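You operate a simulated robot arm through the tools that you are given. There is no shell and no other tool.

You run a simulated two-armed robot. Do the job below in one go: nothing can be reset, and whatever is moved stays where it is left.

## Task
Reset the trip at speed 2, then lift the boom to about 280 cm.
Fine: turn the speed back to 5 after the lift.

The check looks at the end state, three seconds after you hand in, the way a careful person would. Anything else that was tipped, shoved, dropped, spilled or broken makes it a failure.

## Robot
Two 7-joint arms with fingered hands on one trunk that stands fixed in place. Base frame: the origin is at the foot of the trunk, x ahead of it, y to its left, z up. Readings come in mm, degrees, newtons and seconds.
The left shoulder is at [70, 132, 1217], the right one opposite. With the tool pointing down near the work surface each hand reaches from about 340 to 640 mm from the base axis, measured 20 degrees to its own side. Payload 2.3 kg a hand.
Tool frame (each hand has its own): the origin (TCP) lies between the finger pads and is the grasp point; the fingertips stand 25 mm ahead of it; z points along the fingers, y is the line along which they close. The gripper opens to 88 mm; its body begins 29 mm behind the TCP. The gripper is a hand of 3 fingers: y runs from the thumb to the fingers, the wrist lies at [-13, -97, -162] in the tool frame, and closing takes about 1.5 s.
Orientation is that of the tool frame in the base frame, as a unit quaternion [x, y, z, w]. With the fingers straight down and the wrist toward the robot, the tool's x, y and z point along [0, 1, 0], [1, 0, 0] and [0, 0, -1] of the base frame.

## Interface
- The arms move only by the tool nudge_tool. It takes "left_rows", "right_rows" or both (then of equal length, played together; a hand with none holds still); each is a list of rows, each a list of 7 numbers: the shift along the base's x, y, z in mm, then the turn, a rotation vector about the base's x, y, z in degrees, then the closure in counts, from 0 (fully open) to 255 (shut). In form: [[tx, ty, tz, wx, wy, wz, fingers], ...]. A call has 1 to 20 rows; each row is the pose to reach, as a shift and turn from the pose commanded when the call began. Each row takes 0.2 s and may step no farther than 50 mm and 8.6 degrees from the row before; otherwise, or with a gripper value out of range, the whole call is refused. Where a pose cannot be reached the arm comes as near as it can. A force on the tool above 40 N (or 10 N above the force at the start of the call, whichever is more), or a blocked arm, ends the call early, and 0.2 s more pass. Each finger travels about 108 mm/s and halts on what it meets, pressing with about 30 N; the grip force reading is that of the motor and also rises with nothing between the fingers. The clock runs only during rows and for 0.2 s after the last one: add rows that repeat a pose to give the fingers time. The reply holds the time, the measured pose of the TCP, the force on the tool along the base axes, the opening and the grip force, in the units named above and with some noise, with the torque about the TCP (base axes, N m) and any sound that the robot's microphone picked up.
- Cameras (640 x 400 px; columns grow to the right, rows downward): "scene" is now at [117.2, 52.5, 1534.8]; the picture's right is [0.61, -0.79, -0.00], its down [-0.49, -0.38, -0.79] and it looks along [0.62, 0.48, -0.62] (base axes); focal length 321 px, centre (320, 200). "left" rides on the left gripper at [-58, -85, -99] in its tool frame; the picture's right is [-0.67, -0.35, 0.66], its down [0.69, -0.63, 0.37] and it looks along [0.29, 0.69, 0.66] (tool axes); focal length 261 px, centre (320, 200). "right" rides on the right gripper at [58, -85, -99] in its tool frame; the picture's right is [-0.67, 0.35, -0.66], its down [-0.69, -0.63, 0.37] and it looks along [-0.28, 0.69, 0.66] (tool axes); focal length 261 px, centre (320, 200). There is no depth. A picture from a camera that has moved, and an enlarged one, comes with that camera's place and axes in the base frame and with its lens.
- capture(camera): a new picture of that camera. It takes no simulated time.
- raise_lower(by): slides the trunk up (or, below 0, down) by that many mm; the arms and the scene camera ride with it, the base frame stays. It gives what a move gives, with no picture.
- preshape(shape, hand): the hand has 3 fingers and takes this shape, open, in about a second: jaw (thumb against the fingers, like two jaws); tri (thumb and two fingers); tip (a fingertip pinch); poke (one finger out to press); point (the index stretched); flat (the hand flat); cup (the hand cupped); fist (a fist). The gripper value then closes the fingers along that shape, each until it touches; the sizes above hold for jaw. It gives what a move gives, with no picture.
- aim_head(pan, tilt): turns the head with the scene camera to pan (to the left, within 86 degrees either way) and tilt (down, from -29 to 69), counted from straight ahead of the robot. It gives what a move gives.
- zoom(camera, box): a new picture of the part [left, top, right, bottom] of that camera's present view, enlarged. It takes no simulated time.
- job_done(): hands the job in; it is judged then, once.

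Nothing tells you positions but the pictures and the camera data. Unless the task says otherwise, let go and move clear before handing in.

The tools are called after "Emit:" as a command line: name --argument value ..., lists and objects as JSON in quotes. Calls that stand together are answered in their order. nudge_tool: Moves the arms, as the interface text tells. Its arguments: {"type":"object","properties":{"left_rows":{"type":"array","items":{"type":"array","items":{"type":"number"}}},"right_rows":{"type":"array","items":{"type":"array","items":{"type":"number"}}}},"required":[]} The other tools are called the same way: raise_lower (by) moves the trunk up or down; preshape (shape, hand) gives the hand a shape; aim_head (pan, tilt) turns the head that bears the scene camera; capture (camera) takes a picture; zoom (camera, box) takes an enlarged picture of a part of a camera's view; job_done () hands the job in.

At the start:

```text
time_s: 0.0
left_eef_pos: [285.4, 353.0, 1302.4]
left_ee_rot: [0.707, 0.707, -0.001, -0.001]
left_ft_force: [-0.8, 1.3, 0.8]
left_wrist_torque: [0.04, -0.01, -0.01]
left_opening: 87.7
left_gripper_force: 0.1
left_shape: jaw
right_eef_pos: [327.3, 10.0, 1258.2]
right_ee_rot: [0.707, 0.708, -0.001, -0.001]
right_ft_force: [0.2, 0.5, -0.3]
right_wrist_torque: [0.0, 0.01, -0.01]
right_opening: 87.7
right_gripper_force: 0.1
right_shape: jaw
trunk travel left (down, up): [-775.0, 65.0]
head pan, tilt (commanded): [37.5, 38.2]
```

scene: 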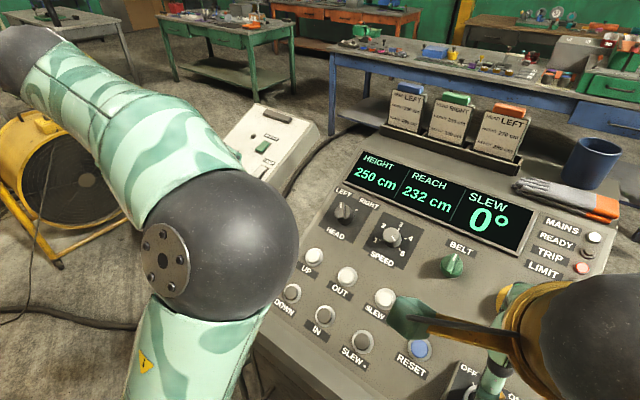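
right: 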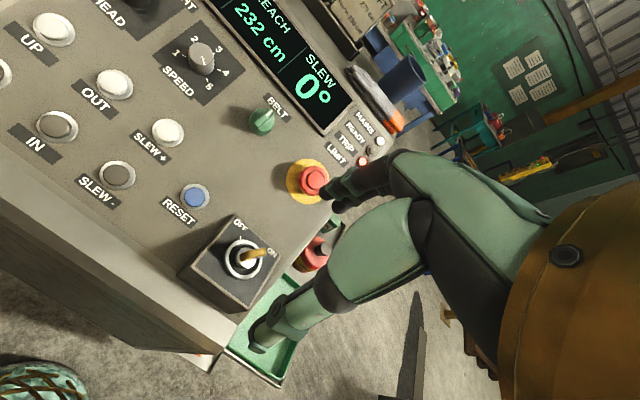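
left: 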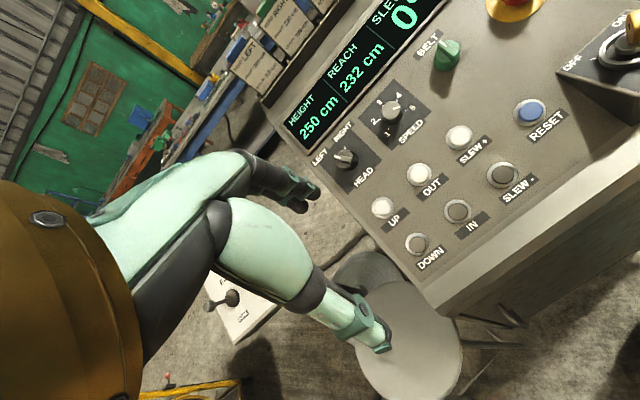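

I see a control console with UP/DOWN, OUT/IN and SLEW buttons, a SPEED knob, a HEAD switch, a BELT knob, RESET, an OFF/ON switch and an emergency stop. First I'll look at the details in enlarged views.

Emit:
zoom --camera "scene" --box '[270, 140, 640, 400]'

Emit:
zoom --camera "right" --box '[0, 0, 400, 300]'

Emit:
zoom --camera "scene" --box '[360, 70, 640, 280]'

Emit:
zoom --camera "left" --box '[260, 0, 640, 280]'

```text
1.54 times, centred on (455, 270) of scene
camera zoom: at [117.2, 52.5, 1534.8], right [0.61, -0.79, 0.0], down [-0.49, -0.38, -0.79], along [0.62, 0.48, -0.62], focal length 494 px, centre (112, 92)
```

zoom: 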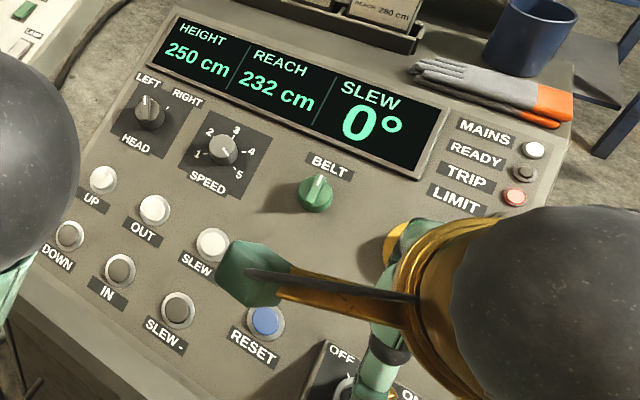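

```text
1.33 times, centred on (200, 150) of right
camera zoom: at [244.1, 68.4, 1357.0], right [0.35, -0.67, 0.66], down [-0.63, -0.69, -0.36], along [0.69, -0.28, -0.66], focal length 348 px, centre (480, 267)
```

zoom: 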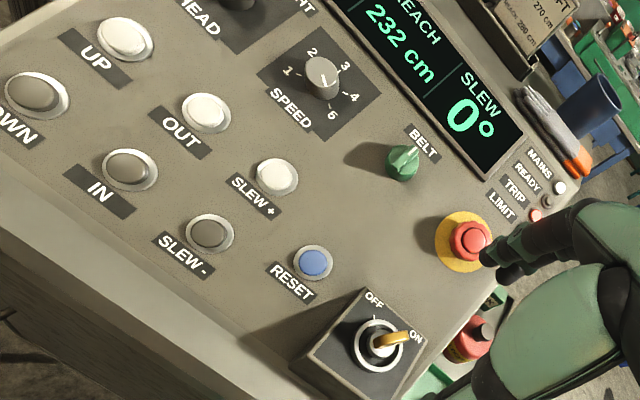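

```text
1.90 times, centred on (500, 175) of scene
camera zoom: at [117.2, 52.5, 1534.8], right [0.61, -0.79, 0.0], down [-0.49, -0.38, -0.79], along [0.62, 0.48, -0.62], focal length 611 px, centre (-23, 248)
```

zoom: 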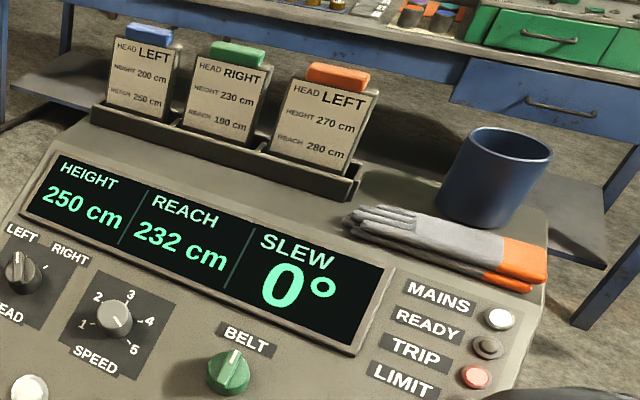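

```text
1.43 times, centred on (450, 140) of left
camera zoom: at [199.2, 295.3, 1400.3], right [-0.35, -0.67, -0.66], down [-0.63, 0.69, -0.37], along [0.69, 0.29, -0.66], focal length 372 px, centre (134, 286)
```

zoom: 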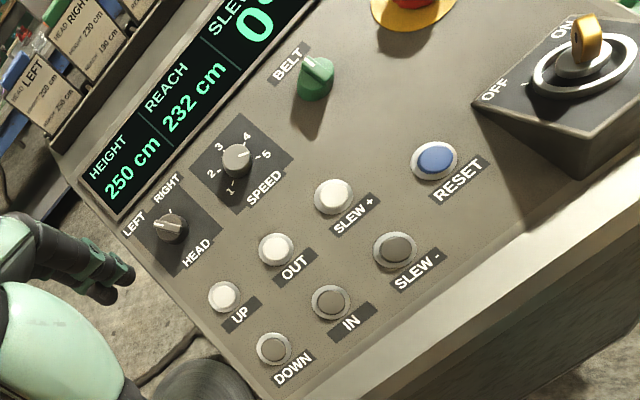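

The panel appears tilted about 35° and faces the robot, with the SPEED knob near [609, 231, 1038], UP near [510, 372, 967] and RESET near [468, 85, 942]. I'll check the knob pointer and lamps more closely.

Emit:
zoom --camera "scene" --box '[320, 180, 480, 280]'

Emit:
zoom --camera "right" --box '[130, 10, 290, 110]'

Emit:
zoom --camera "right" --box '[260, 80, 420, 210]'

Emit:
zoom --camera "scene" --box '[510, 200, 640, 300]'

```text
4.00 times, centred on (400, 230) of scene
camera zoom: at [117.2, 52.5, 1534.8], right [0.61, -0.79, 0.0], down [-0.49, -0.38, -0.79], along [0.62, 0.48, -0.62], focal length 1283 px, centre (0, 80)
```

zoom: 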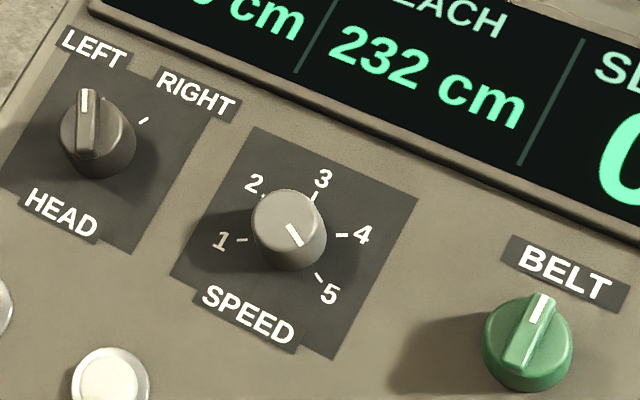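

```text
4.00 times, centred on (210, 60) of right
camera zoom: at [244.1, 68.4, 1357.0], right [0.35, -0.67, 0.66], down [-0.63, -0.69, -0.36], along [0.69, -0.28, -0.66], focal length 1043 px, centre (760, 760)
```

zoom: 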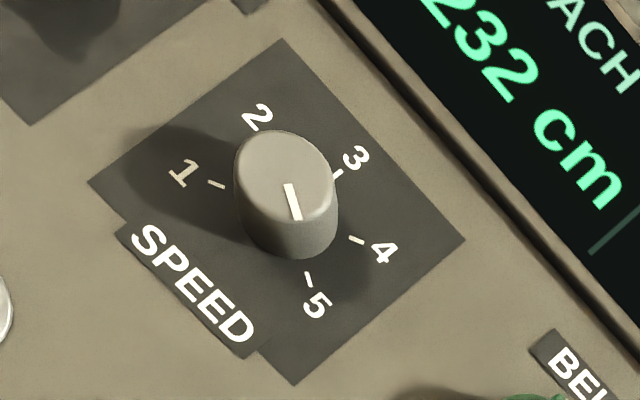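

```text
3.08 times, centred on (340, 145) of right
camera zoom: at [244.1, 68.4, 1357.0], right [0.35, -0.67, 0.66], down [-0.63, -0.69, -0.36], along [0.69, -0.28, -0.66], focal length 802 px, centre (258, 369)
```

zoom: 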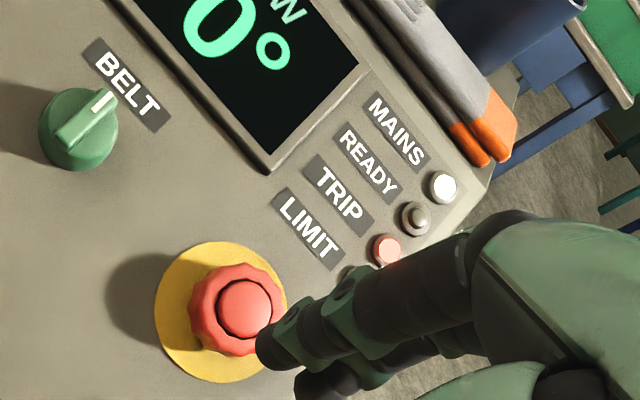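

```text
4.00 times, centred on (575, 250) of scene
camera zoom: at [117.2, 52.5, 1534.8], right [0.61, -0.79, 0.0], down [-0.49, -0.38, -0.79], along [0.62, 0.48, -0.62], focal length 1283 px, centre (-700, 0)
```

zoom: 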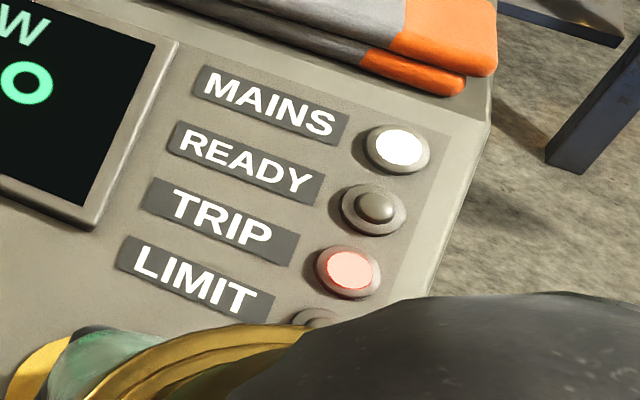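

The SPEED knob points to 5, TRIP is lit red and READY is dark. Before moving anything, I'll look around to see what is near the arms.

Emit:
aim_head --pan -30 --tilt 35

Emit:
capture --camera "scene"

```text
time_s: 1.4
left_eef_pos: [285.6, 352.4, 1302.5]
left_ee_rot: [0.707, 0.707, 0.0, 0.0]
left_ft_force: [-0.3, 0.0, -0.8]
left_wrist_torque: [0.01, -0.01, 0.0]
left_opening: 87.3
left_gripper_force: 0.1
left_shape: jaw
right_eef_pos: [327.2, 11.3, 1256.7]
right_ee_rot: [0.708, 0.706, 0.0, 0.0]
right_ft_force: [-0.4, 0.4, 0.4]
right_wrist_torque: [0.0, 0.0, 0.0]
right_opening: 87.9
right_gripper_force: 0.0
right_shape: jaw
trunk travel left (down, up): [-775.0, 65.0]
head pan, tilt (commanded): [-30.0, 35.0]
```

```text
taken
camera scene: at [125.2, -43.9, 1539.7], right [-0.5, -0.87, 0.0], down [-0.5, 0.29, -0.82], along [0.71, -0.41, -0.57], focal length 321 px, centre (320, 200)
```

scene: 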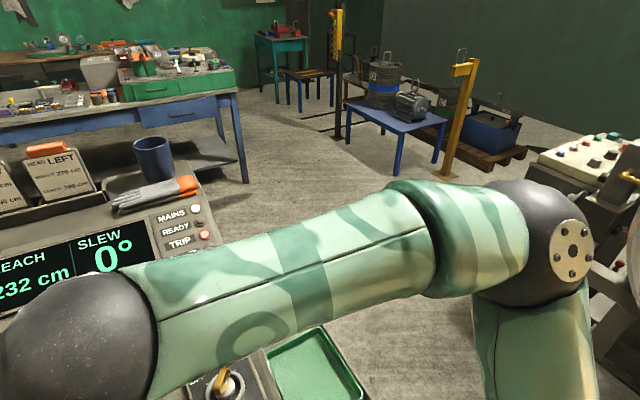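

The right side holds another machine, so I'll check how close it is before retracting the right arm.

Emit:
aim_head --pan -75 --tilt 40

Emit:
capture --camera "scene"

Emit:
aim_head --pan 20 --tilt 55

Emit:
capture --camera "scene"

```text
time_s: 2.5
left_eef_pos: [285.6, 352.2, 1301.2]
left_ee_rot: [0.707, 0.707, 0.0, 0.0]
left_ft_force: [0.2, 0.4, -0.1]
left_wrist_torque: [0.0, -0.03, -0.03]
left_opening: 87.6
left_gripper_force: 0.0
left_shape: jaw
right_eef_pos: [326.4, 9.5, 1257.1]
right_ee_rot: [0.707, 0.707, 0.0, -0.001]
right_ft_force: [-0.4, 0.4, -0.4]
right_wrist_torque: [-0.03, -0.01, -0.04]
right_opening: 87.4
right_gripper_force: 0.1
right_shape: jaw
trunk travel left (down, up): [-775.0, 65.0]
head pan, tilt (commanded): [-75.0, 40.0]
```

```text
taken
camera scene: at [71.0, -82.0, 1532.1], right [-0.97, -0.26, 0.0], down [-0.17, 0.62, -0.77], along [0.2, -0.74, -0.64], focal length 321 px, centre (320, 200)
```

scene: 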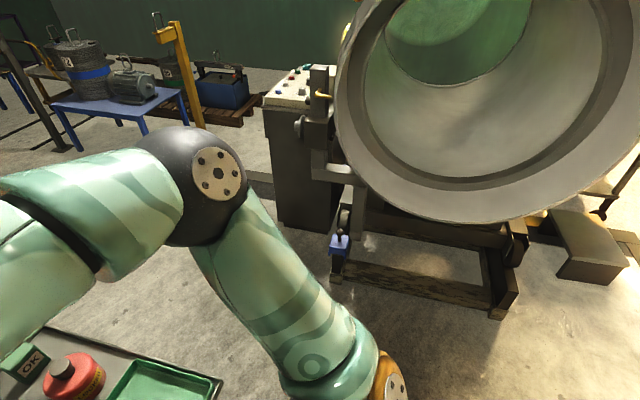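

```text
time_s: 4.2
left_eef_pos: [285.6, 352.8, 1300.9]
left_ee_rot: [0.707, 0.708, -0.001, 0.0]
left_ft_force: [0.2, 0.7, 0.5]
left_wrist_torque: [0.03, 0.02, 0.04]
left_opening: 87.6
left_gripper_force: 0.2
left_shape: jaw
right_eef_pos: [327.5, 10.9, 1258.4]
right_ee_rot: [0.707, 0.707, 0.001, -0.001]
right_ft_force: [0.1, 0.4, 0.7]
right_wrist_torque: [-0.03, 0.03, 0.01]
right_opening: 87.5
right_gripper_force: 0.2
right_shape: jaw
trunk travel left (down, up): [-775.0, 65.0]
head pan, tilt (commanded): [20.0, 55.0]
```

```text
taken
camera scene: at [116.6, 24.7, 1511.4], right [0.34, -0.94, 0.0], down [-0.77, -0.28, -0.57], along [0.54, 0.2, -0.82], focal length 321 px, centre (320, 200)
```

scene: 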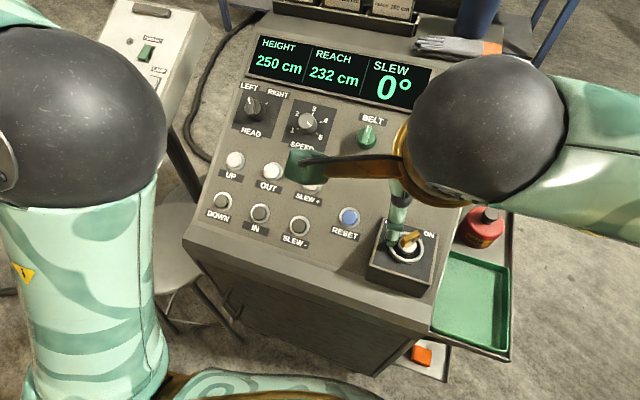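

The area around both arms is clear; the nearest machine is far to the right. I'll move the right hand back and to the right so it no longer covers the console.

Emit:
nudge_tool --right_rows '[[-8, -40, 8, 0, 0, 0, 0], [-16, -80, 16, 0, 0, 0, 0], [-24, -120, 24, 0, 0, 0, 0], [-32, -160, 32, 0, 0, 0, 0], [-40, -200, 40, 0, 0, 0, 0], [-48, -240, 48, 0, 0, 0, 0]]'

Emit:
aim_head --pan 24 --tilt 50

Emit:
capture --camera "scene"

Emit:
capture --camera "left"

```text
time_s: 5.6
left_eef_pos: [285.1, 351.6, 1301.7]
left_ee_rot: [0.707, 0.707, 0.001, -0.001]
left_ft_force: [-0.7, -0.2, 0.2]
left_wrist_torque: [0.03, -0.01, -0.02]
left_opening: 87.6
left_gripper_force: 0.0
left_shape: jaw
right_eef_pos: [276.3, -230.0, 1305.2]
right_ee_rot: [0.707, 0.708, -0.001, -0.002]
right_ft_force: [0.3, -0.9, 0.1]
right_wrist_torque: [0.03, 0.02, 0.01]
right_opening: 87.7
right_gripper_force: 0.2
right_shape: jaw
trunk travel left (down, up): [-775.0, 65.0]
head pan, tilt (commanded): [20.0, 55.0]
```

```text
time_s: 6.3
left_eef_pos: [285.3, 352.3, 1301.7]
left_ee_rot: [0.707, 0.707, 0.0, 0.0]
left_ft_force: [-0.6, 0.0, 0.0]
left_wrist_torque: [0.02, 0.03, 0.01]
left_opening: 87.8
left_gripper_force: 0.1
left_shape: jaw
right_eef_pos: [277.6, -229.0, 1306.3]
right_ee_rot: [0.707, 0.707, -0.001, 0.0]
right_ft_force: [0.4, -0.8, -0.7]
right_wrist_torque: [0.01, 0.02, -0.02]
right_opening: 88.0
right_gripper_force: 0.0
right_shape: jaw
trunk travel left (down, up): [-775.0, 65.0]
head pan, tilt (commanded): [24.0, 50.0]
```

```text
taken
camera scene: at [118.9, 30.8, 1517.9], right [0.41, -0.91, 0.0], down [-0.7, -0.31, -0.64], along [0.59, 0.26, -0.77], focal length 321 px, centre (320, 200)
```

scene: 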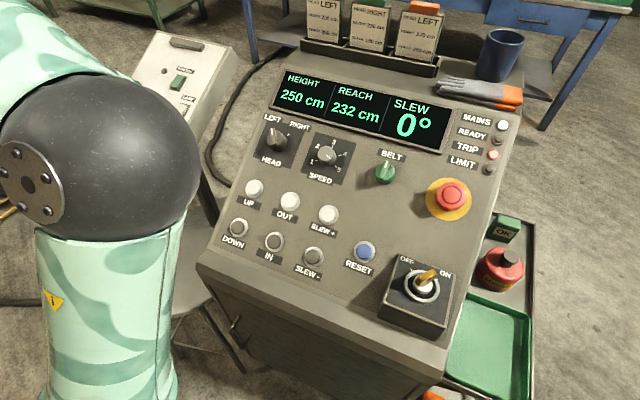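

```text
taken
camera left: at [199.0, 294.8, 1400.5], right [-0.35, -0.67, -0.66], down [-0.63, 0.69, -0.37], along [0.69, 0.29, -0.66], focal length 261 px, centre (320, 200)
```

left: 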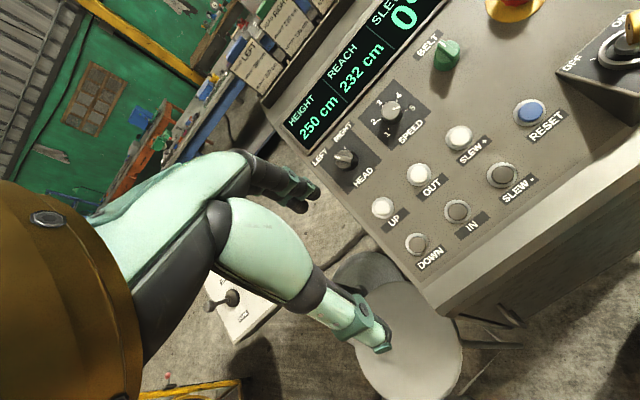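

The console is now in full view. I estimate the SPEED plate centre at [613, 229, 1028] on a panel tilted about 36°, with the knob about 37 mm wide and 28 mm tall. I'll move the left hand to hover in line with the knob, tilted square to the panel with the fingers partly closed.

Emit:
nudge_tool --left_rows '[[33, -15, -23, 0, -4.5, 0, 30], [66, -31, -46, 0, -9, 0, 60], [99, -46, -69, 0, -13.5, 0, 80], [131, -62, -92, 0, -18, 0, 80], [164, -77, -115, 0, -22.5, 0, 80], [197, -92, -138, 0, -27, 0, 80], [230, -108, -161, 0, -31.5, 0, 80], [262, -123, -184, 0, -36, 0, 80], [262, -123, -184, 0, -36, 0, 80]]'

Emit:
capture --camera "scene"

Emit:
capture --camera "left"

```text
time_s: 8.3
left_eef_pos: [548.1, 230.7, 1119.7]
left_ee_rot: [0.672, 0.673, 0.218, 0.218]
left_ft_force: [-0.2, 0.4, 0.4]
left_wrist_torque: [0.02, 0.02, -0.01]
left_opening: 60.9
left_gripper_force: 0.1
left_shape: jaw
right_eef_pos: [276.5, -228.5, 1305.5]
right_ee_rot: [0.707, 0.707, -0.001, 0.0]
right_ft_force: [0.3, 0.3, -0.3]
right_wrist_torque: [0.01, -0.04, 0.03]
right_opening: 87.6
right_gripper_force: 0.1
right_shape: jaw
trunk travel left (down, up): [-775.0, 65.0]
head pan, tilt (commanded): [24.0, 50.0]
```

```text
taken
camera scene: at [118.6, 31.0, 1518.0], right [0.41, -0.91, 0.0], down [-0.7, -0.31, -0.64], along [0.59, 0.26, -0.77], focal length 321 px, centre (320, 200)
```

scene: 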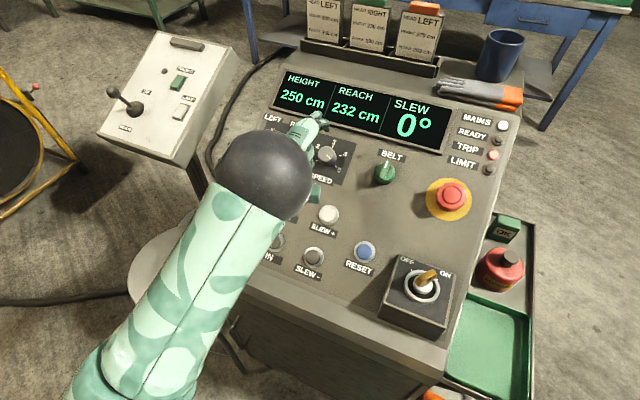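

```text
taken
camera left: at [419.4, 173.7, 1149.8], right [0.1, -0.67, -0.74], down [-0.29, 0.69, -0.67], along [0.95, 0.29, -0.12], focal length 261 px, centre (320, 200)
```

left: 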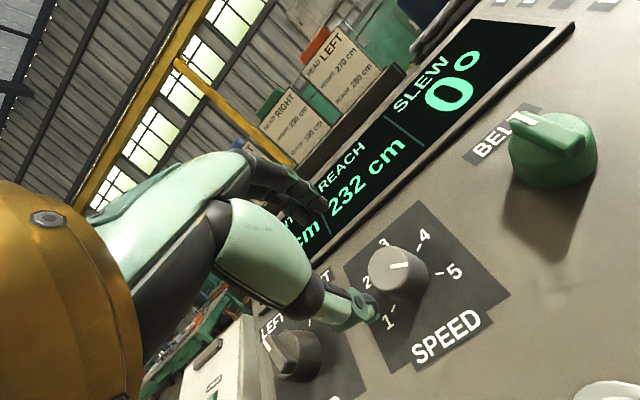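

The left hand hovers over the SPEED knob and the wrist camera shows it clearly. I'll zoom in to check alignment before going down.

Emit:
zoom --camera "left" --box '[300, 180, 540, 330]'

Emit:
zoom --camera "scene" --box '[240, 90, 400, 190]'

Emit:
capture --camera "right"

```text
2.67 times, centred on (420, 255) of left
camera zoom: at [419.4, 173.7, 1149.8], right [0.1, -0.67, -0.74], down [-0.29, 0.69, -0.67], along [0.95, 0.29, -0.12], focal length 695 px, centre (53, 53)
```

zoom: 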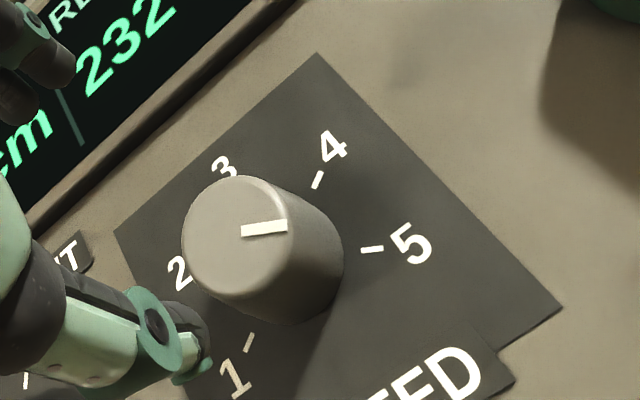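

```text
4.00 times, centred on (320, 140) of scene
camera zoom: at [118.6, 31.0, 1518.0], right [0.41, -0.91, 0.0], down [-0.7, -0.31, -0.64], along [0.59, 0.26, -0.77], focal length 1283 px, centre (320, 440)
```

zoom: 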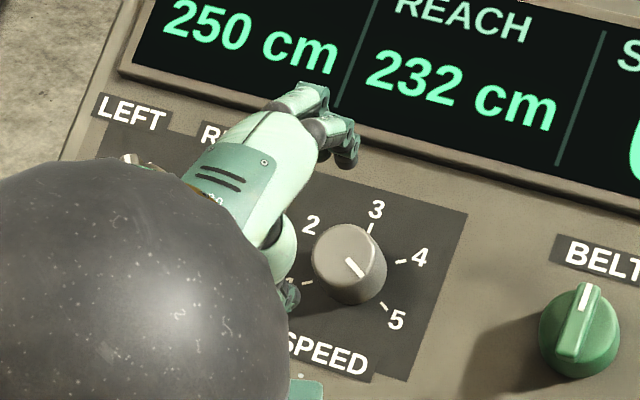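

```text
taken
camera right: at [193.4, -171.2, 1405.3], right [0.35, -0.67, 0.66], down [-0.63, -0.69, -0.37], along [0.69, -0.28, -0.66], focal length 261 px, centre (320, 200)
```

right: 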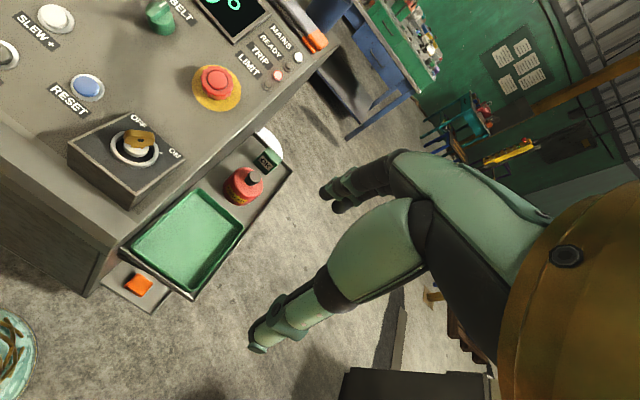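

The knob cap projects where I predicted, within about 2 mm. I'll roll the hand −45° about the panel normal while still hovering, to leave room for a 90° turn.

Emit:
nudge_tool --left_rows '[[0, -1, 0, 4.41, 0, -6.07, 80], [0, -1, 0, 8.82, 0, -12.14, 80], [0, -1, 0, 13.23, 0, -18.2, 80], [0, -1, 0, 17.64, 0, -24.27, 80], [0, -1, 0, 22.05, 0, -30.34, 80], [0, -1, 0, 26.46, 0, -36.4, 80], [0, -1, 0, 26.46, 0, -36.4, 80]]'

Emit:
capture --camera "scene"

Emit:
capture --camera "left"

```text
time_s: 9.9
left_eef_pos: [547.6, 228.2, 1118.5]
left_ee_rot: [0.878, 0.364, 0.287, 0.117]
left_ft_force: [-0.4, -0.3, 0.5]
left_wrist_torque: [0.02, 0.03, 0.03]
left_opening: 60.6
left_gripper_force: 0.0
left_shape: jaw
right_eef_pos: [277.5, -229.7, 1306.0]
right_ee_rot: [0.707, 0.707, 0.0, -0.001]
right_ft_force: [0.1, -0.1, 0.5]
right_wrist_torque: [-0.03, 0.04, 0.03]
right_opening: 87.9
right_gripper_force: 0.0
right_shape: jaw
trunk travel left (down, up): [-775.0, 65.0]
head pan, tilt (commanded): [24.0, 50.0]
```

```text
taken
camera scene: at [119.3, 31.1, 1517.9], right [0.41, -0.91, 0.0], down [-0.7, -0.31, -0.64], along [0.59, 0.26, -0.77], focal length 321 px, centre (320, 200)
```

scene: 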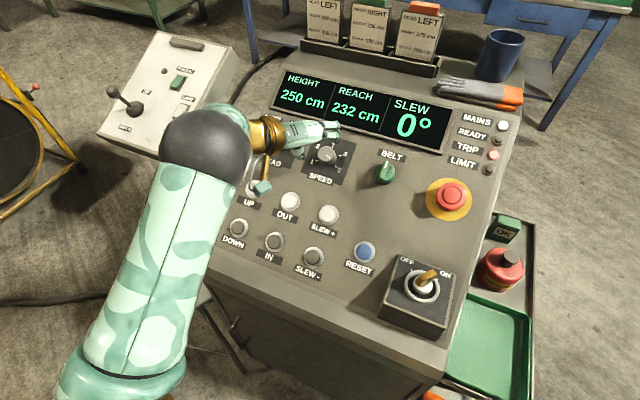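

```text
taken
camera left: at [406.3, 249.0, 1137.9], right [-0.2, -0.23, -0.95], down [0.25, 0.93, -0.27], along [0.95, -0.29, -0.13], focal length 261 px, centre (320, 200)
```

left: 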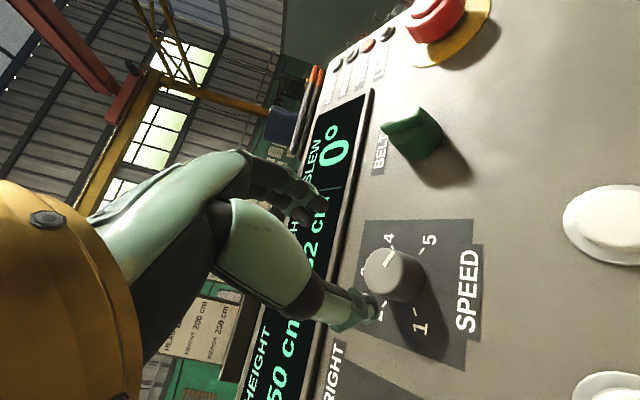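

The wrist rotated cleanly, and the knob is also visible to the scene camera. Now I'll descend along the panel normal until the fingers straddle the knob.

Emit:
nudge_tool --left_rows '[[12, 0, -16.2, 0, 0, 0, 80], [24, 0, -32.5, 0, 0, 0, 80], [36, 0, -48.7, 0, 0, 0, 80], [42, 0, -57, 0, 0, 0, 80], [47, 0, -64, 0, 0, 0, 80], [47, 0, -64, 0, 0, 0, 80]]'

Emit:
zoom --camera "scene" --box '[240, 100, 400, 200]'

Emit:
capture --camera "left"

```text
time_s: 11.3
left_eef_pos: [594.5, 227.9, 1052.4]
left_ee_rot: [0.878, 0.365, 0.286, 0.118]
left_ft_force: [-0.6, 0.3, 0.2]
left_wrist_torque: [0.01, 0.0, 0.04]
left_opening: 60.7
left_gripper_force: 0.1
left_shape: jaw
right_eef_pos: [277.3, -229.9, 1304.9]
right_ee_rot: [0.707, 0.707, 0.0, -0.001]
right_ft_force: [0.4, 0.4, 0.1]
right_wrist_torque: [-0.01, -0.01, -0.03]
right_opening: 87.5
right_gripper_force: 0.0
right_shape: jaw
trunk travel left (down, up): [-775.0, 65.0]
head pan, tilt (commanded): [24.0, 50.0]
```

```text
4.00 times, centred on (320, 150) of scene
camera zoom: at [119.1, 31.1, 1517.9], right [0.41, -0.91, 0.0], down [-0.7, -0.31, -0.64], along [0.59, 0.26, -0.77], focal length 1283 px, centre (320, 400)
```

zoom: 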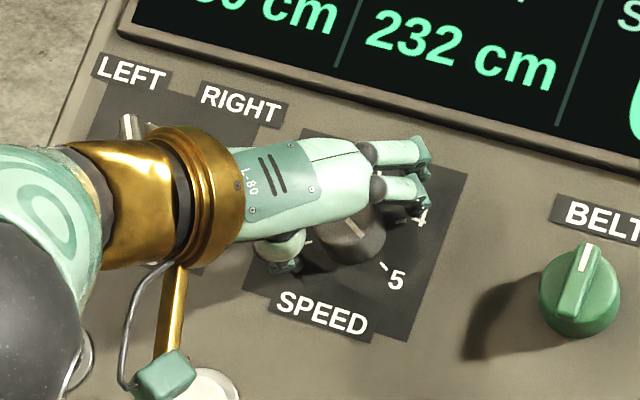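

```text
taken
camera left: at [452.7, 248.0, 1073.4], right [-0.2, -0.23, -0.95], down [0.25, 0.93, -0.27], along [0.95, -0.29, -0.13], focal length 261 px, centre (320, 200)
```

left: 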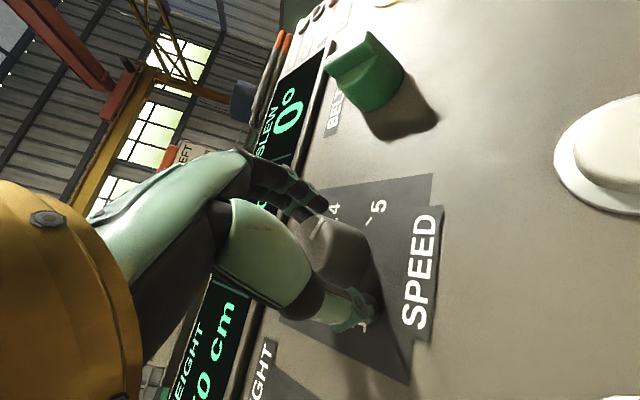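

The fingers straddle the knob with no contact force. Closing on it now.

Emit:
nudge_tool --left_rows '[[0, 0, 0, 0, 0, 0, 120], [0, 0, 0, 0, 0, 0, 160], [0, 0, 0, 0, 0, 0, 200], [0, 0, 0, 0, 0, 0, 200], [0, 0, 0, 0, 0, 0, 200]]'

Emit:
zoom --camera "scene" --box '[240, 100, 400, 200]'

Emit:
zoom --camera "left" --box '[200, 120, 520, 320]'

```text
time_s: 12.5
left_eef_pos: [595.5, 228.9, 1053.7]
left_ee_rot: [0.878, 0.364, 0.286, 0.119]
left_ft_force: [-0.2, -0.4, -0.2]
left_wrist_torque: [0.04, 0.06, 0.01]
left_opening: 29.3
left_gripper_force: 29.5
left_shape: jaw
right_eef_pos: [278.2, -228.4, 1305.7]
right_ee_rot: [0.707, 0.707, 0.0, -0.001]
right_ft_force: [0.7, 0.3, -0.5]
right_wrist_torque: [-0.03, -0.01, 0.01]
right_opening: 87.4
right_gripper_force: 0.0
right_shape: jaw
trunk travel left (down, up): [-775.0, 65.0]
head pan, tilt (commanded): [24.0, 50.0]
```

```text
4.00 times, centred on (320, 150) of scene
camera zoom: at [119.2, 31.3, 1517.9], right [0.41, -0.91, 0.0], down [-0.7, -0.31, -0.64], along [0.59, 0.26, -0.77], focal length 1283 px, centre (320, 400)
```

zoom: 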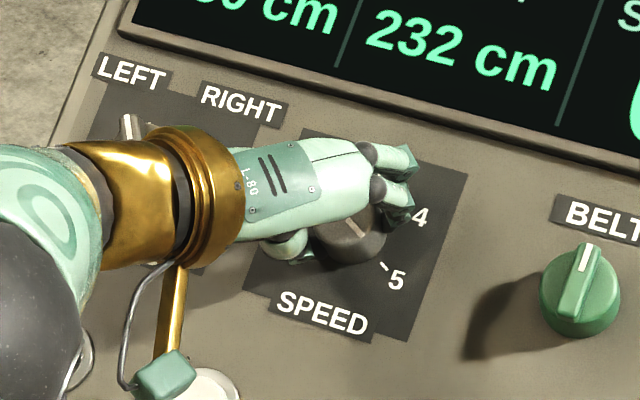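

```text
2.00 times, centred on (360, 220) of left
camera zoom: at [452.7, 248.1, 1073.3], right [-0.2, -0.23, -0.95], down [0.25, 0.93, -0.27], along [0.95, -0.29, -0.13], focal length 521 px, centre (240, 160)
```

zoom: 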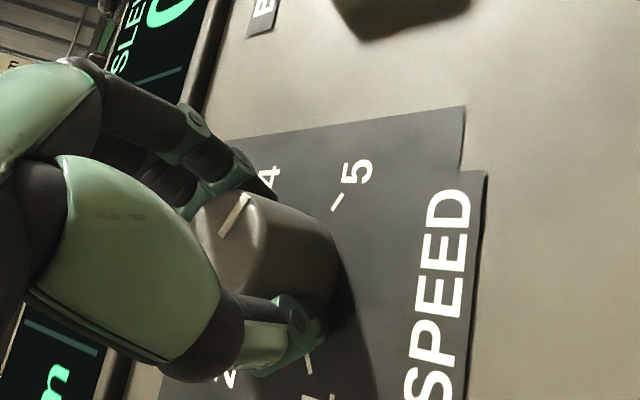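

The knob is gripped (29 mm opening, 30 N). Now I'll turn it counter-clockwise about the panel normal, 60° first, and watch the pointer.

Emit:
nudge_tool --left_rows '[[0, 0, 0, -4.41, 0, 6.07, 200], [0, 0, 0, -8.82, 0, 12.14, 200], [0, 0, 0, -13.23, 0, 18.2, 200], [0, 0, 0, -17.64, 0, 24.27, 200], [0, 0, 0, -22.05, 0, 30.34, 200], [0, 0, 0, -26.46, 0, 36.4, 200], [0, 0, 0, -30.87, 0, 42.47, 200], [0, 0, 0, -35.28, 0, 48.54, 200], [0, 0, 0, -35.28, 0, 48.54, 200]]'

Emit:
zoom --camera "scene" --box '[240, 100, 400, 200]'

Emit:
zoom --camera "left" --box '[200, 120, 520, 320]'

```text
time_s: 14.5
left_eef_pos: [596.5, 227.9, 1053.2]
left_ee_rot: [0.579, 0.755, 0.188, 0.245]
left_ft_force: [3.1, -2.7, 3.1]
left_wrist_torque: [0.0, 0.08, 0.05]
left_opening: 29.1
left_gripper_force: 29.8
left_shape: jaw
right_eef_pos: [278.1, -230.7, 1305.8]
right_ee_rot: [0.707, 0.707, 0.001, -0.001]
right_ft_force: [0.5, -0.1, -0.3]
right_wrist_torque: [0.02, 0.0, -0.01]
right_opening: 87.4
right_gripper_force: 0.0
right_shape: jaw
trunk travel left (down, up): [-775.0, 65.0]
head pan, tilt (commanded): [24.0, 50.0]
```

```text
4.00 times, centred on (320, 150) of scene
camera zoom: at [120.3, 29.6, 1517.9], right [0.41, -0.91, 0.0], down [-0.7, -0.31, -0.64], along [0.59, 0.26, -0.77], focal length 1283 px, centre (320, 400)
```

zoom: 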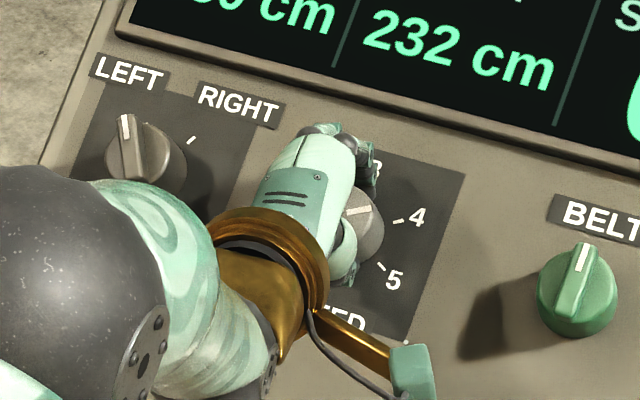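

```text
2.00 times, centred on (360, 220) of left
camera zoom: at [482.1, 149.9, 1094.2], right [0.25, -0.74, -0.63], down [-0.42, 0.5, -0.76], along [0.87, 0.46, -0.18], focal length 521 px, centre (240, 160)
```

zoom: 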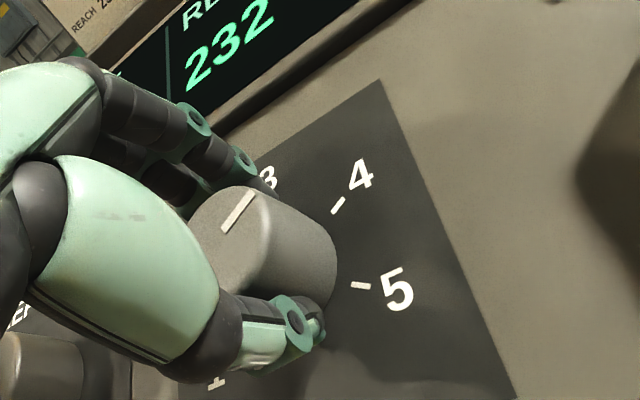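

The knob followed and now points to 4. I'll release, back off slightly, roll back to −75°, and come down again for a longer 120° turn to 2.

Emit:
nudge_tool --left_rows '[[0, 0, 0, 0, 0, 0, 80], [0, 0, 0, 0, 0, 0, 80], [-12, 0, 16, 0, 0, 0, 80], [-23.5, 0, 32.4, 0, 0, 0, 80], [-23.5, 0, 32.4, 4.41, 0, -6.07, 80], [-23.5, 0, 32.4, 8.82, 0, -12.14, 80], [-23.5, 0, 32.4, 13.23, 0, -18.2, 80], [-23.5, 0, 32.4, 17.64, 0, -24.27, 80], [-23.5, 0, 32.4, 22.05, 0, -30.34, 80], [-23.5, 0, 32.4, 26.46, 0, -36.4, 80], [-23.5, 0, 32.4, 30.87, 0, -42.47, 80], [-23.5, 0, 32.4, 35.28, 0, -48.54, 80], [-23.5, 0, 32.4, 39.69, 0, -54.6, 80], [-23.5, 0, 32.4, 44.1, 0, -60.67, 80], [-23.5, 0, 32.4, 48.5, 0, -66.74, 80], [-23.5, 0, 32.4, 52.9, 0, -72.8, 80], [-23.5, 0, 32.4, 52.9, 0, -72.8, 80]]'

Emit:
capture --camera "scene"

Emit:
capture --camera "left"

```text
time_s: 18.1
left_eef_pos: [570.2, 228.3, 1086.0]
left_ee_rot: [0.943, 0.124, 0.307, 0.039]
left_ft_force: [-0.5, 1.4, 0.7]
left_wrist_torque: [0.0, -0.01, 0.0]
left_opening: 60.3
left_gripper_force: 0.0
left_shape: jaw
right_eef_pos: [277.0, -228.6, 1305.4]
right_ee_rot: [0.707, 0.707, 0.0, -0.001]
right_ft_force: [0.1, 0.5, -0.5]
right_wrist_torque: [-0.03, 0.02, 0.01]
right_opening: 87.7
right_gripper_force: 0.0
right_shape: jaw
trunk travel left (down, up): [-775.0, 65.0]
head pan, tilt (commanded): [24.0, 50.0]
```

```text
taken
camera scene: at [119.1, 31.2, 1517.9], right [0.41, -0.91, 0.0], down [-0.7, -0.31, -0.64], along [0.59, 0.26, -0.77], focal length 321 px, centre (320, 200)
```

scene: 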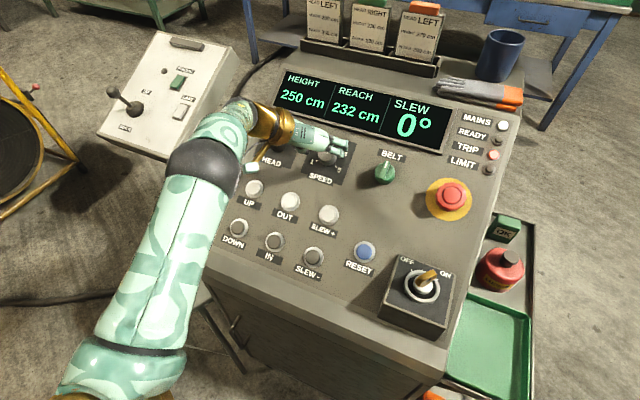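

```text
taken
camera left: at [448.1, 296.6, 1120.1], right [-0.21, 0.16, -0.96], down [0.62, 0.78, 0.0], along [0.76, -0.6, -0.27], focal length 261 px, centre (320, 200)
```

left: 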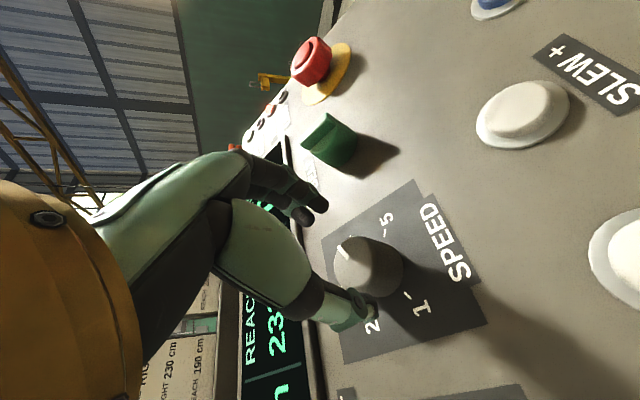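

The knob stayed at 4. I'm coming down again at −75° roll and closing.

Emit:
nudge_tool --left_rows '[[12, 0, -16, 0, 0, 0, 80], [19, 0, -26, 0, 0, 0, 80], [24.5, -0.5, -32.4, 0, 0, 0, 80], [24.5, -0.5, -32.4, 0, 0, 0, 120], [24.5, -0.5, -32.4, 0, 0, 0, 160], [24.5, -0.5, -32.4, 0, 0, 0, 200], [24.5, -0.5, -32.4, 0, 0, 0, 200], [24.5, -0.5, -32.4, 0, 0, 0, 200]]'

Emit:
zoom --camera "scene" --box '[240, 100, 400, 200]'

Emit:
zoom --camera "left" --box '[200, 120, 520, 320]'

```text
time_s: 19.9
left_eef_pos: [593.7, 228.9, 1054.2]
left_ee_rot: [0.943, 0.125, 0.307, 0.04]
left_ft_force: [-0.7, 3.0, -1.3]
left_wrist_torque: [0.06, 0.08, 0.06]
left_opening: 28.1
left_gripper_force: 29.6
left_shape: jaw
right_eef_pos: [277.0, -226.7, 1306.5]
right_ee_rot: [0.707, 0.707, -0.001, 0.0]
right_ft_force: [0.1, -0.2, 1.0]
right_wrist_torque: [0.01, -0.01, -0.01]
right_opening: 87.7
right_gripper_force: 0.1
right_shape: jaw
trunk travel left (down, up): [-775.0, 65.0]
head pan, tilt (commanded): [24.0, 50.0]
```

```text
4.00 times, centred on (320, 150) of scene
camera zoom: at [119.0, 32.9, 1517.9], right [0.41, -0.91, 0.0], down [-0.7, -0.31, -0.64], along [0.59, 0.26, -0.77], focal length 1283 px, centre (320, 400)
```

zoom: 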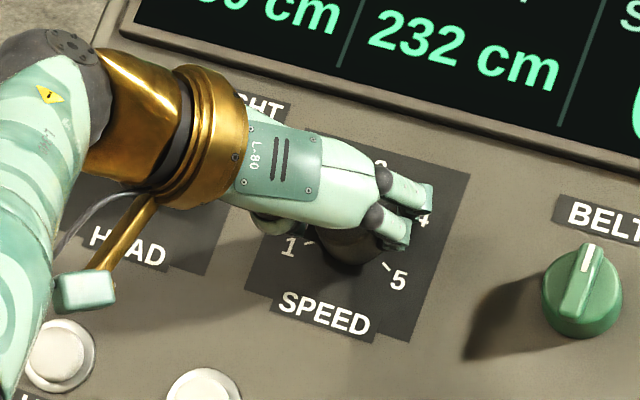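

```text
2.00 times, centred on (360, 220) of left
camera zoom: at [470.4, 296.2, 1087.8], right [-0.21, 0.16, -0.96], down [0.62, 0.79, 0.0], along [0.76, -0.6, -0.27], focal length 521 px, centre (240, 160)
```

zoom: 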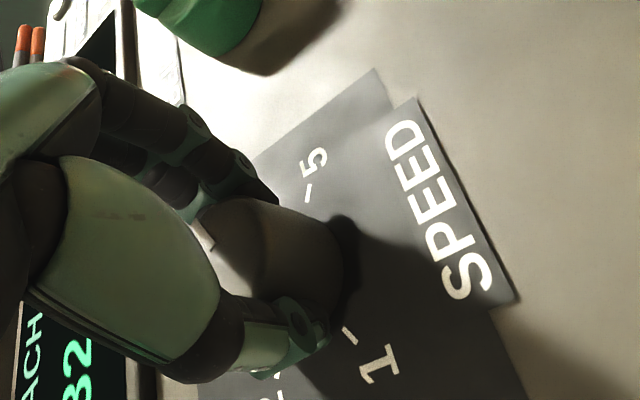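

The knob is gripped again. I'm turning it 120° counter-clockwise, towards 2.

Emit:
nudge_tool --left_rows '[[0, 0, 0, -4.41, 0, 6.07, 200], [0, 0, 0, -8.82, 0, 12.14, 200], [0, 0, 0, -13.23, 0, 18.2, 200], [0, 0, 0, -17.64, 0, 24.27, 200], [0, 0, 0, -22.05, 0, 30.34, 200], [0, 0, 0, -26.46, 0, 36.4, 200], [0, 0, 0, -30.87, 0, 42.47, 200], [0, 0, 0, -35.28, 0, 48.54, 200], [0, 0, 0, -39.69, 0, 54.6, 200], [0, 0, 0, -44.1, 0, 60.67, 200], [0, 0, 0, -48.5, 0, 66.74, 200], [0, 0, 0, -52.9, 0, 72.8, 200], [0, 0, 0, -57.3, 0, 78.9, 200], [0, 0, 0, -61.7, 0, 84.9, 200], [0, 0, 0, -66.1, 0, 91.0, 200], [0, 0, 0, -70.5, 0, 97.1, 200], [0, 0, 0, -70.5, 0, 97.1, 200]]'

Emit:
capture --camera "scene"

Emit:
zoom --camera "left" --box '[200, 120, 520, 320]'

```text
time_s: 23.5
left_eef_pos: [596.2, 227.4, 1055.3]
left_ee_rot: [0.364, 0.878, 0.12, 0.286]
left_ft_force: [5.5, 0.2, 10.7]
left_wrist_torque: [0.09, -0.13, -0.01]
left_opening: 28.7
left_gripper_force: 30.0
left_shape: jaw
right_eef_pos: [277.1, -231.3, 1306.5]
right_ee_rot: [0.707, 0.707, 0.001, -0.001]
right_ft_force: [-0.2, -0.3, -0.5]
right_wrist_torque: [-0.01, 0.01, 0.03]
right_opening: 87.4
right_gripper_force: 0.1
right_shape: jaw
trunk travel left (down, up): [-775.0, 65.0]
head pan, tilt (commanded): [24.0, 50.0]
```

```text
taken
camera scene: at [118.2, 30.0, 1518.1], right [0.41, -0.91, 0.0], down [-0.7, -0.31, -0.64], along [0.59, 0.26, -0.77], focal length 321 px, centre (320, 200)
```

scene: 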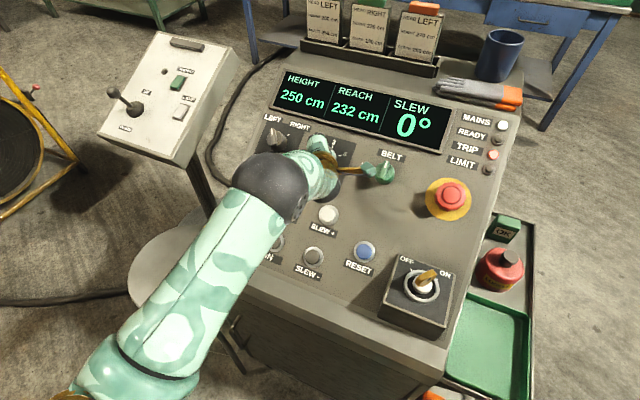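

```text
2.00 times, centred on (360, 220) of left
camera zoom: at [520.5, 126.6, 1123.0], right [0.57, -0.72, -0.4], down [-0.54, 0.04, -0.84], along [0.62, 0.69, -0.36], focal length 521 px, centre (240, 160)
```

zoom: 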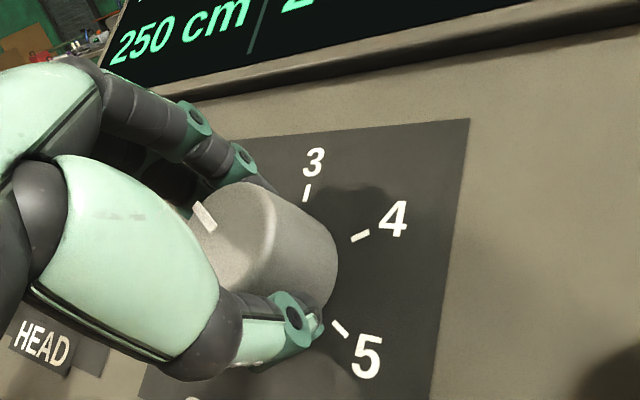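

The pointer now appears to be at 2. I'll release, back off along the normal and check it.

Emit:
nudge_tool --left_rows '[[0, 0, 0, 0, 0, 0, 80], [0, 0, 0, 0, 0, 0, 80], [-12, 0, 16, 0, 0, 0, 80], [-23.5, 0, 32.4, 0, 0, 0, 80], [-35, 0, 48.5, 4.41, 0, -6.07, 80], [-47, 0, 64.7, 8.82, 0, -12.14, 80], [-59, 0, 81, 13.23, 0, -18.2, 80], [-70, 0, 97, 17.64, 0, -24.27, 80], [-80, 0, 110, 22.05, 0, -30.34, 80], [-80, 0, 110, 26.46, 0, -36.4, 80], [-80, 0, 110, 26.46, 0, -36.4, 80]]'

Emit:
zoom --camera "scene" --box '[230, 100, 550, 300]'

Emit:
capture --camera "left"

```text
time_s: 25.9
left_eef_pos: [516.9, 229.6, 1164.1]
left_ee_rot: [0.673, 0.673, 0.219, 0.218]
left_ft_force: [0.1, -0.4, -0.5]
left_wrist_torque: [-0.01, 0.02, 0.02]
left_opening: 60.1
left_gripper_force: 0.1
left_shape: jaw
right_eef_pos: [278.6, -229.6, 1305.0]
right_ee_rot: [0.707, 0.707, 0.0, 0.0]
right_ft_force: [0.9, 0.1, 0.5]
right_wrist_torque: [0.0, 0.03, 0.03]
right_opening: 87.6
right_gripper_force: 0.1
right_shape: jaw
trunk travel left (down, up): [-775.0, 65.0]
head pan, tilt (commanded): [24.0, 50.0]
```

```text
2.00 times, centred on (390, 200) of scene
camera zoom: at [119.5, 31.1, 1517.9], right [0.41, -0.91, 0.0], down [-0.7, -0.31, -0.64], along [0.59, 0.26, -0.77], focal length 642 px, centre (180, 200)
```

zoom: 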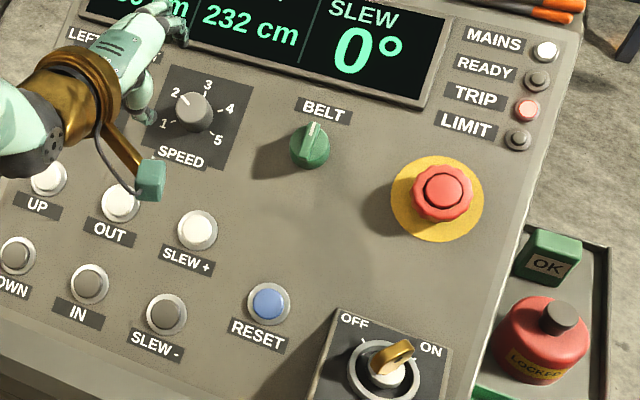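

```text
taken
camera left: at [387.3, 170.9, 1193.2], right [0.1, -0.67, -0.74], down [-0.29, 0.69, -0.66], along [0.95, 0.29, -0.13], focal length 261 px, centre (320, 200)
```

left: 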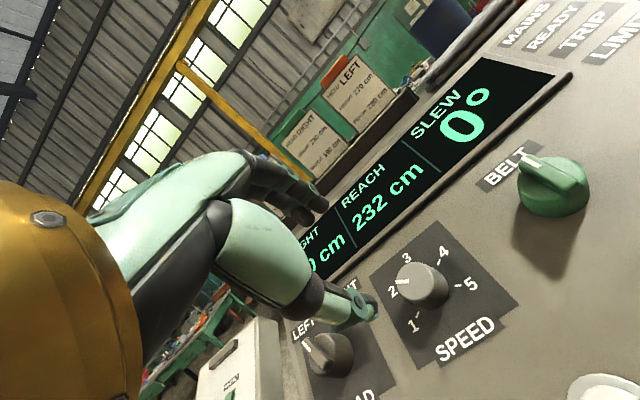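

The SPEED knob is at 2 and HEAD is unchanged. Now I'll set the left hand to the poke shape and see where the pressing finger is.

Emit:
preshape --shape "poke" --hand "left"

Emit:
capture --camera "scene"

Emit:
capture --camera "left"

Emit:
capture --camera "right"

```text
time_s: 26.8
left_eef_pos: [516.0, 228.8, 1163.7]
left_ee_rot: [0.672, 0.673, 0.219, 0.218]
left_ft_force: [-0.7, 0.3, 0.3]
left_wrist_torque: [0.03, 0.0, 0.04]
left_opening: 0.1
left_gripper_force: 0.1
left_shape: poke
right_eef_pos: [277.0, -228.1, 1306.1]
right_ee_rot: [0.707, 0.707, 0.0, -0.001]
right_ft_force: [0.5, -0.2, -0.1]
right_wrist_torque: [-0.03, 0.01, -0.02]
right_opening: 87.7
right_gripper_force: 0.1
right_shape: jaw
trunk travel left (down, up): [-775.0, 65.0]
head pan, tilt (commanded): [24.0, 50.0]
```

```text
taken
camera scene: at [119.1, 31.2, 1517.9], right [0.41, -0.91, 0.0], down [-0.7, -0.31, -0.64], along [0.59, 0.26, -0.77], focal length 321 px, centre (320, 200)
```

scene: 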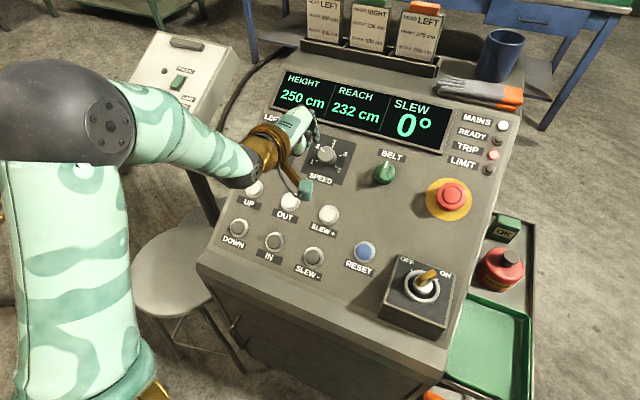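

```text
taken
camera left: at [387.1, 170.9, 1193.2], right [0.1, -0.67, -0.74], down [-0.29, 0.69, -0.67], along [0.95, 0.29, -0.13], focal length 261 px, centre (320, 200)
```

left: 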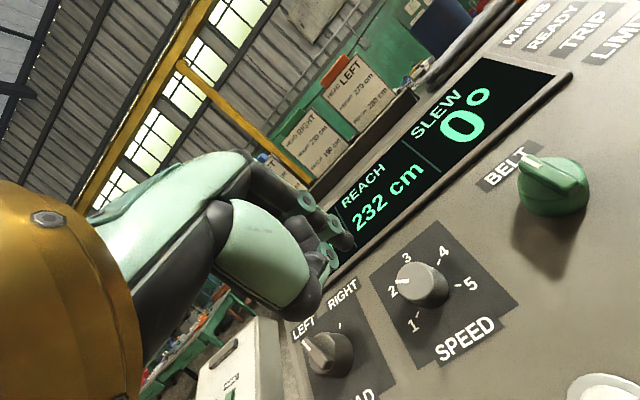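

```text
taken
camera right: at [193.9, -171.1, 1405.3], right [0.35, -0.67, 0.66], down [-0.63, -0.69, -0.37], along [0.69, -0.28, -0.66], focal length 261 px, centre (320, 200)
```

right: 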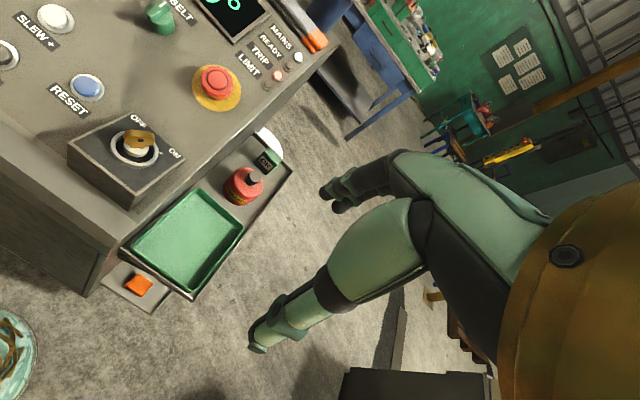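

Emit:
zoom --camera "left" --box '[200, 140, 400, 340]'

Emit:
zoom --camera "scene" --box '[230, 90, 350, 210]'

```text
2.00 times, centred on (300, 240) of left
camera zoom: at [387.1, 170.9, 1193.2], right [0.1, -0.67, -0.74], down [-0.29, 0.69, -0.67], along [0.95, 0.29, -0.13], focal length 521 px, centre (360, 120)
```

zoom: 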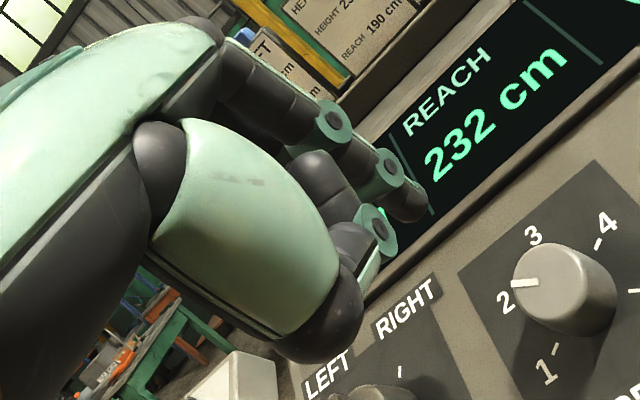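

```text
3.33 times, centred on (290, 150) of scene
camera zoom: at [119.1, 31.2, 1517.9], right [0.41, -0.91, 0.0], down [-0.7, -0.31, -0.64], along [0.59, 0.26, -0.77], focal length 1069 px, centre (420, 367)
```

zoom: 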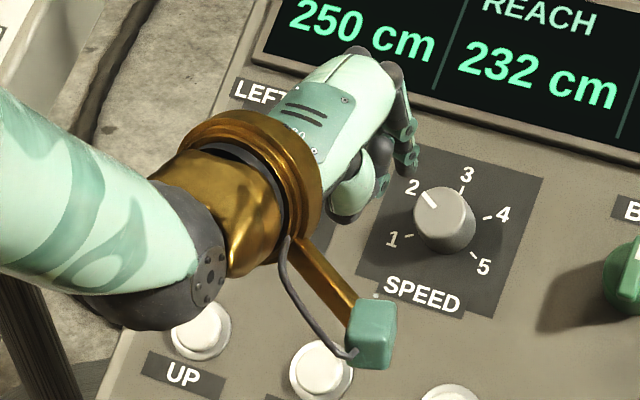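

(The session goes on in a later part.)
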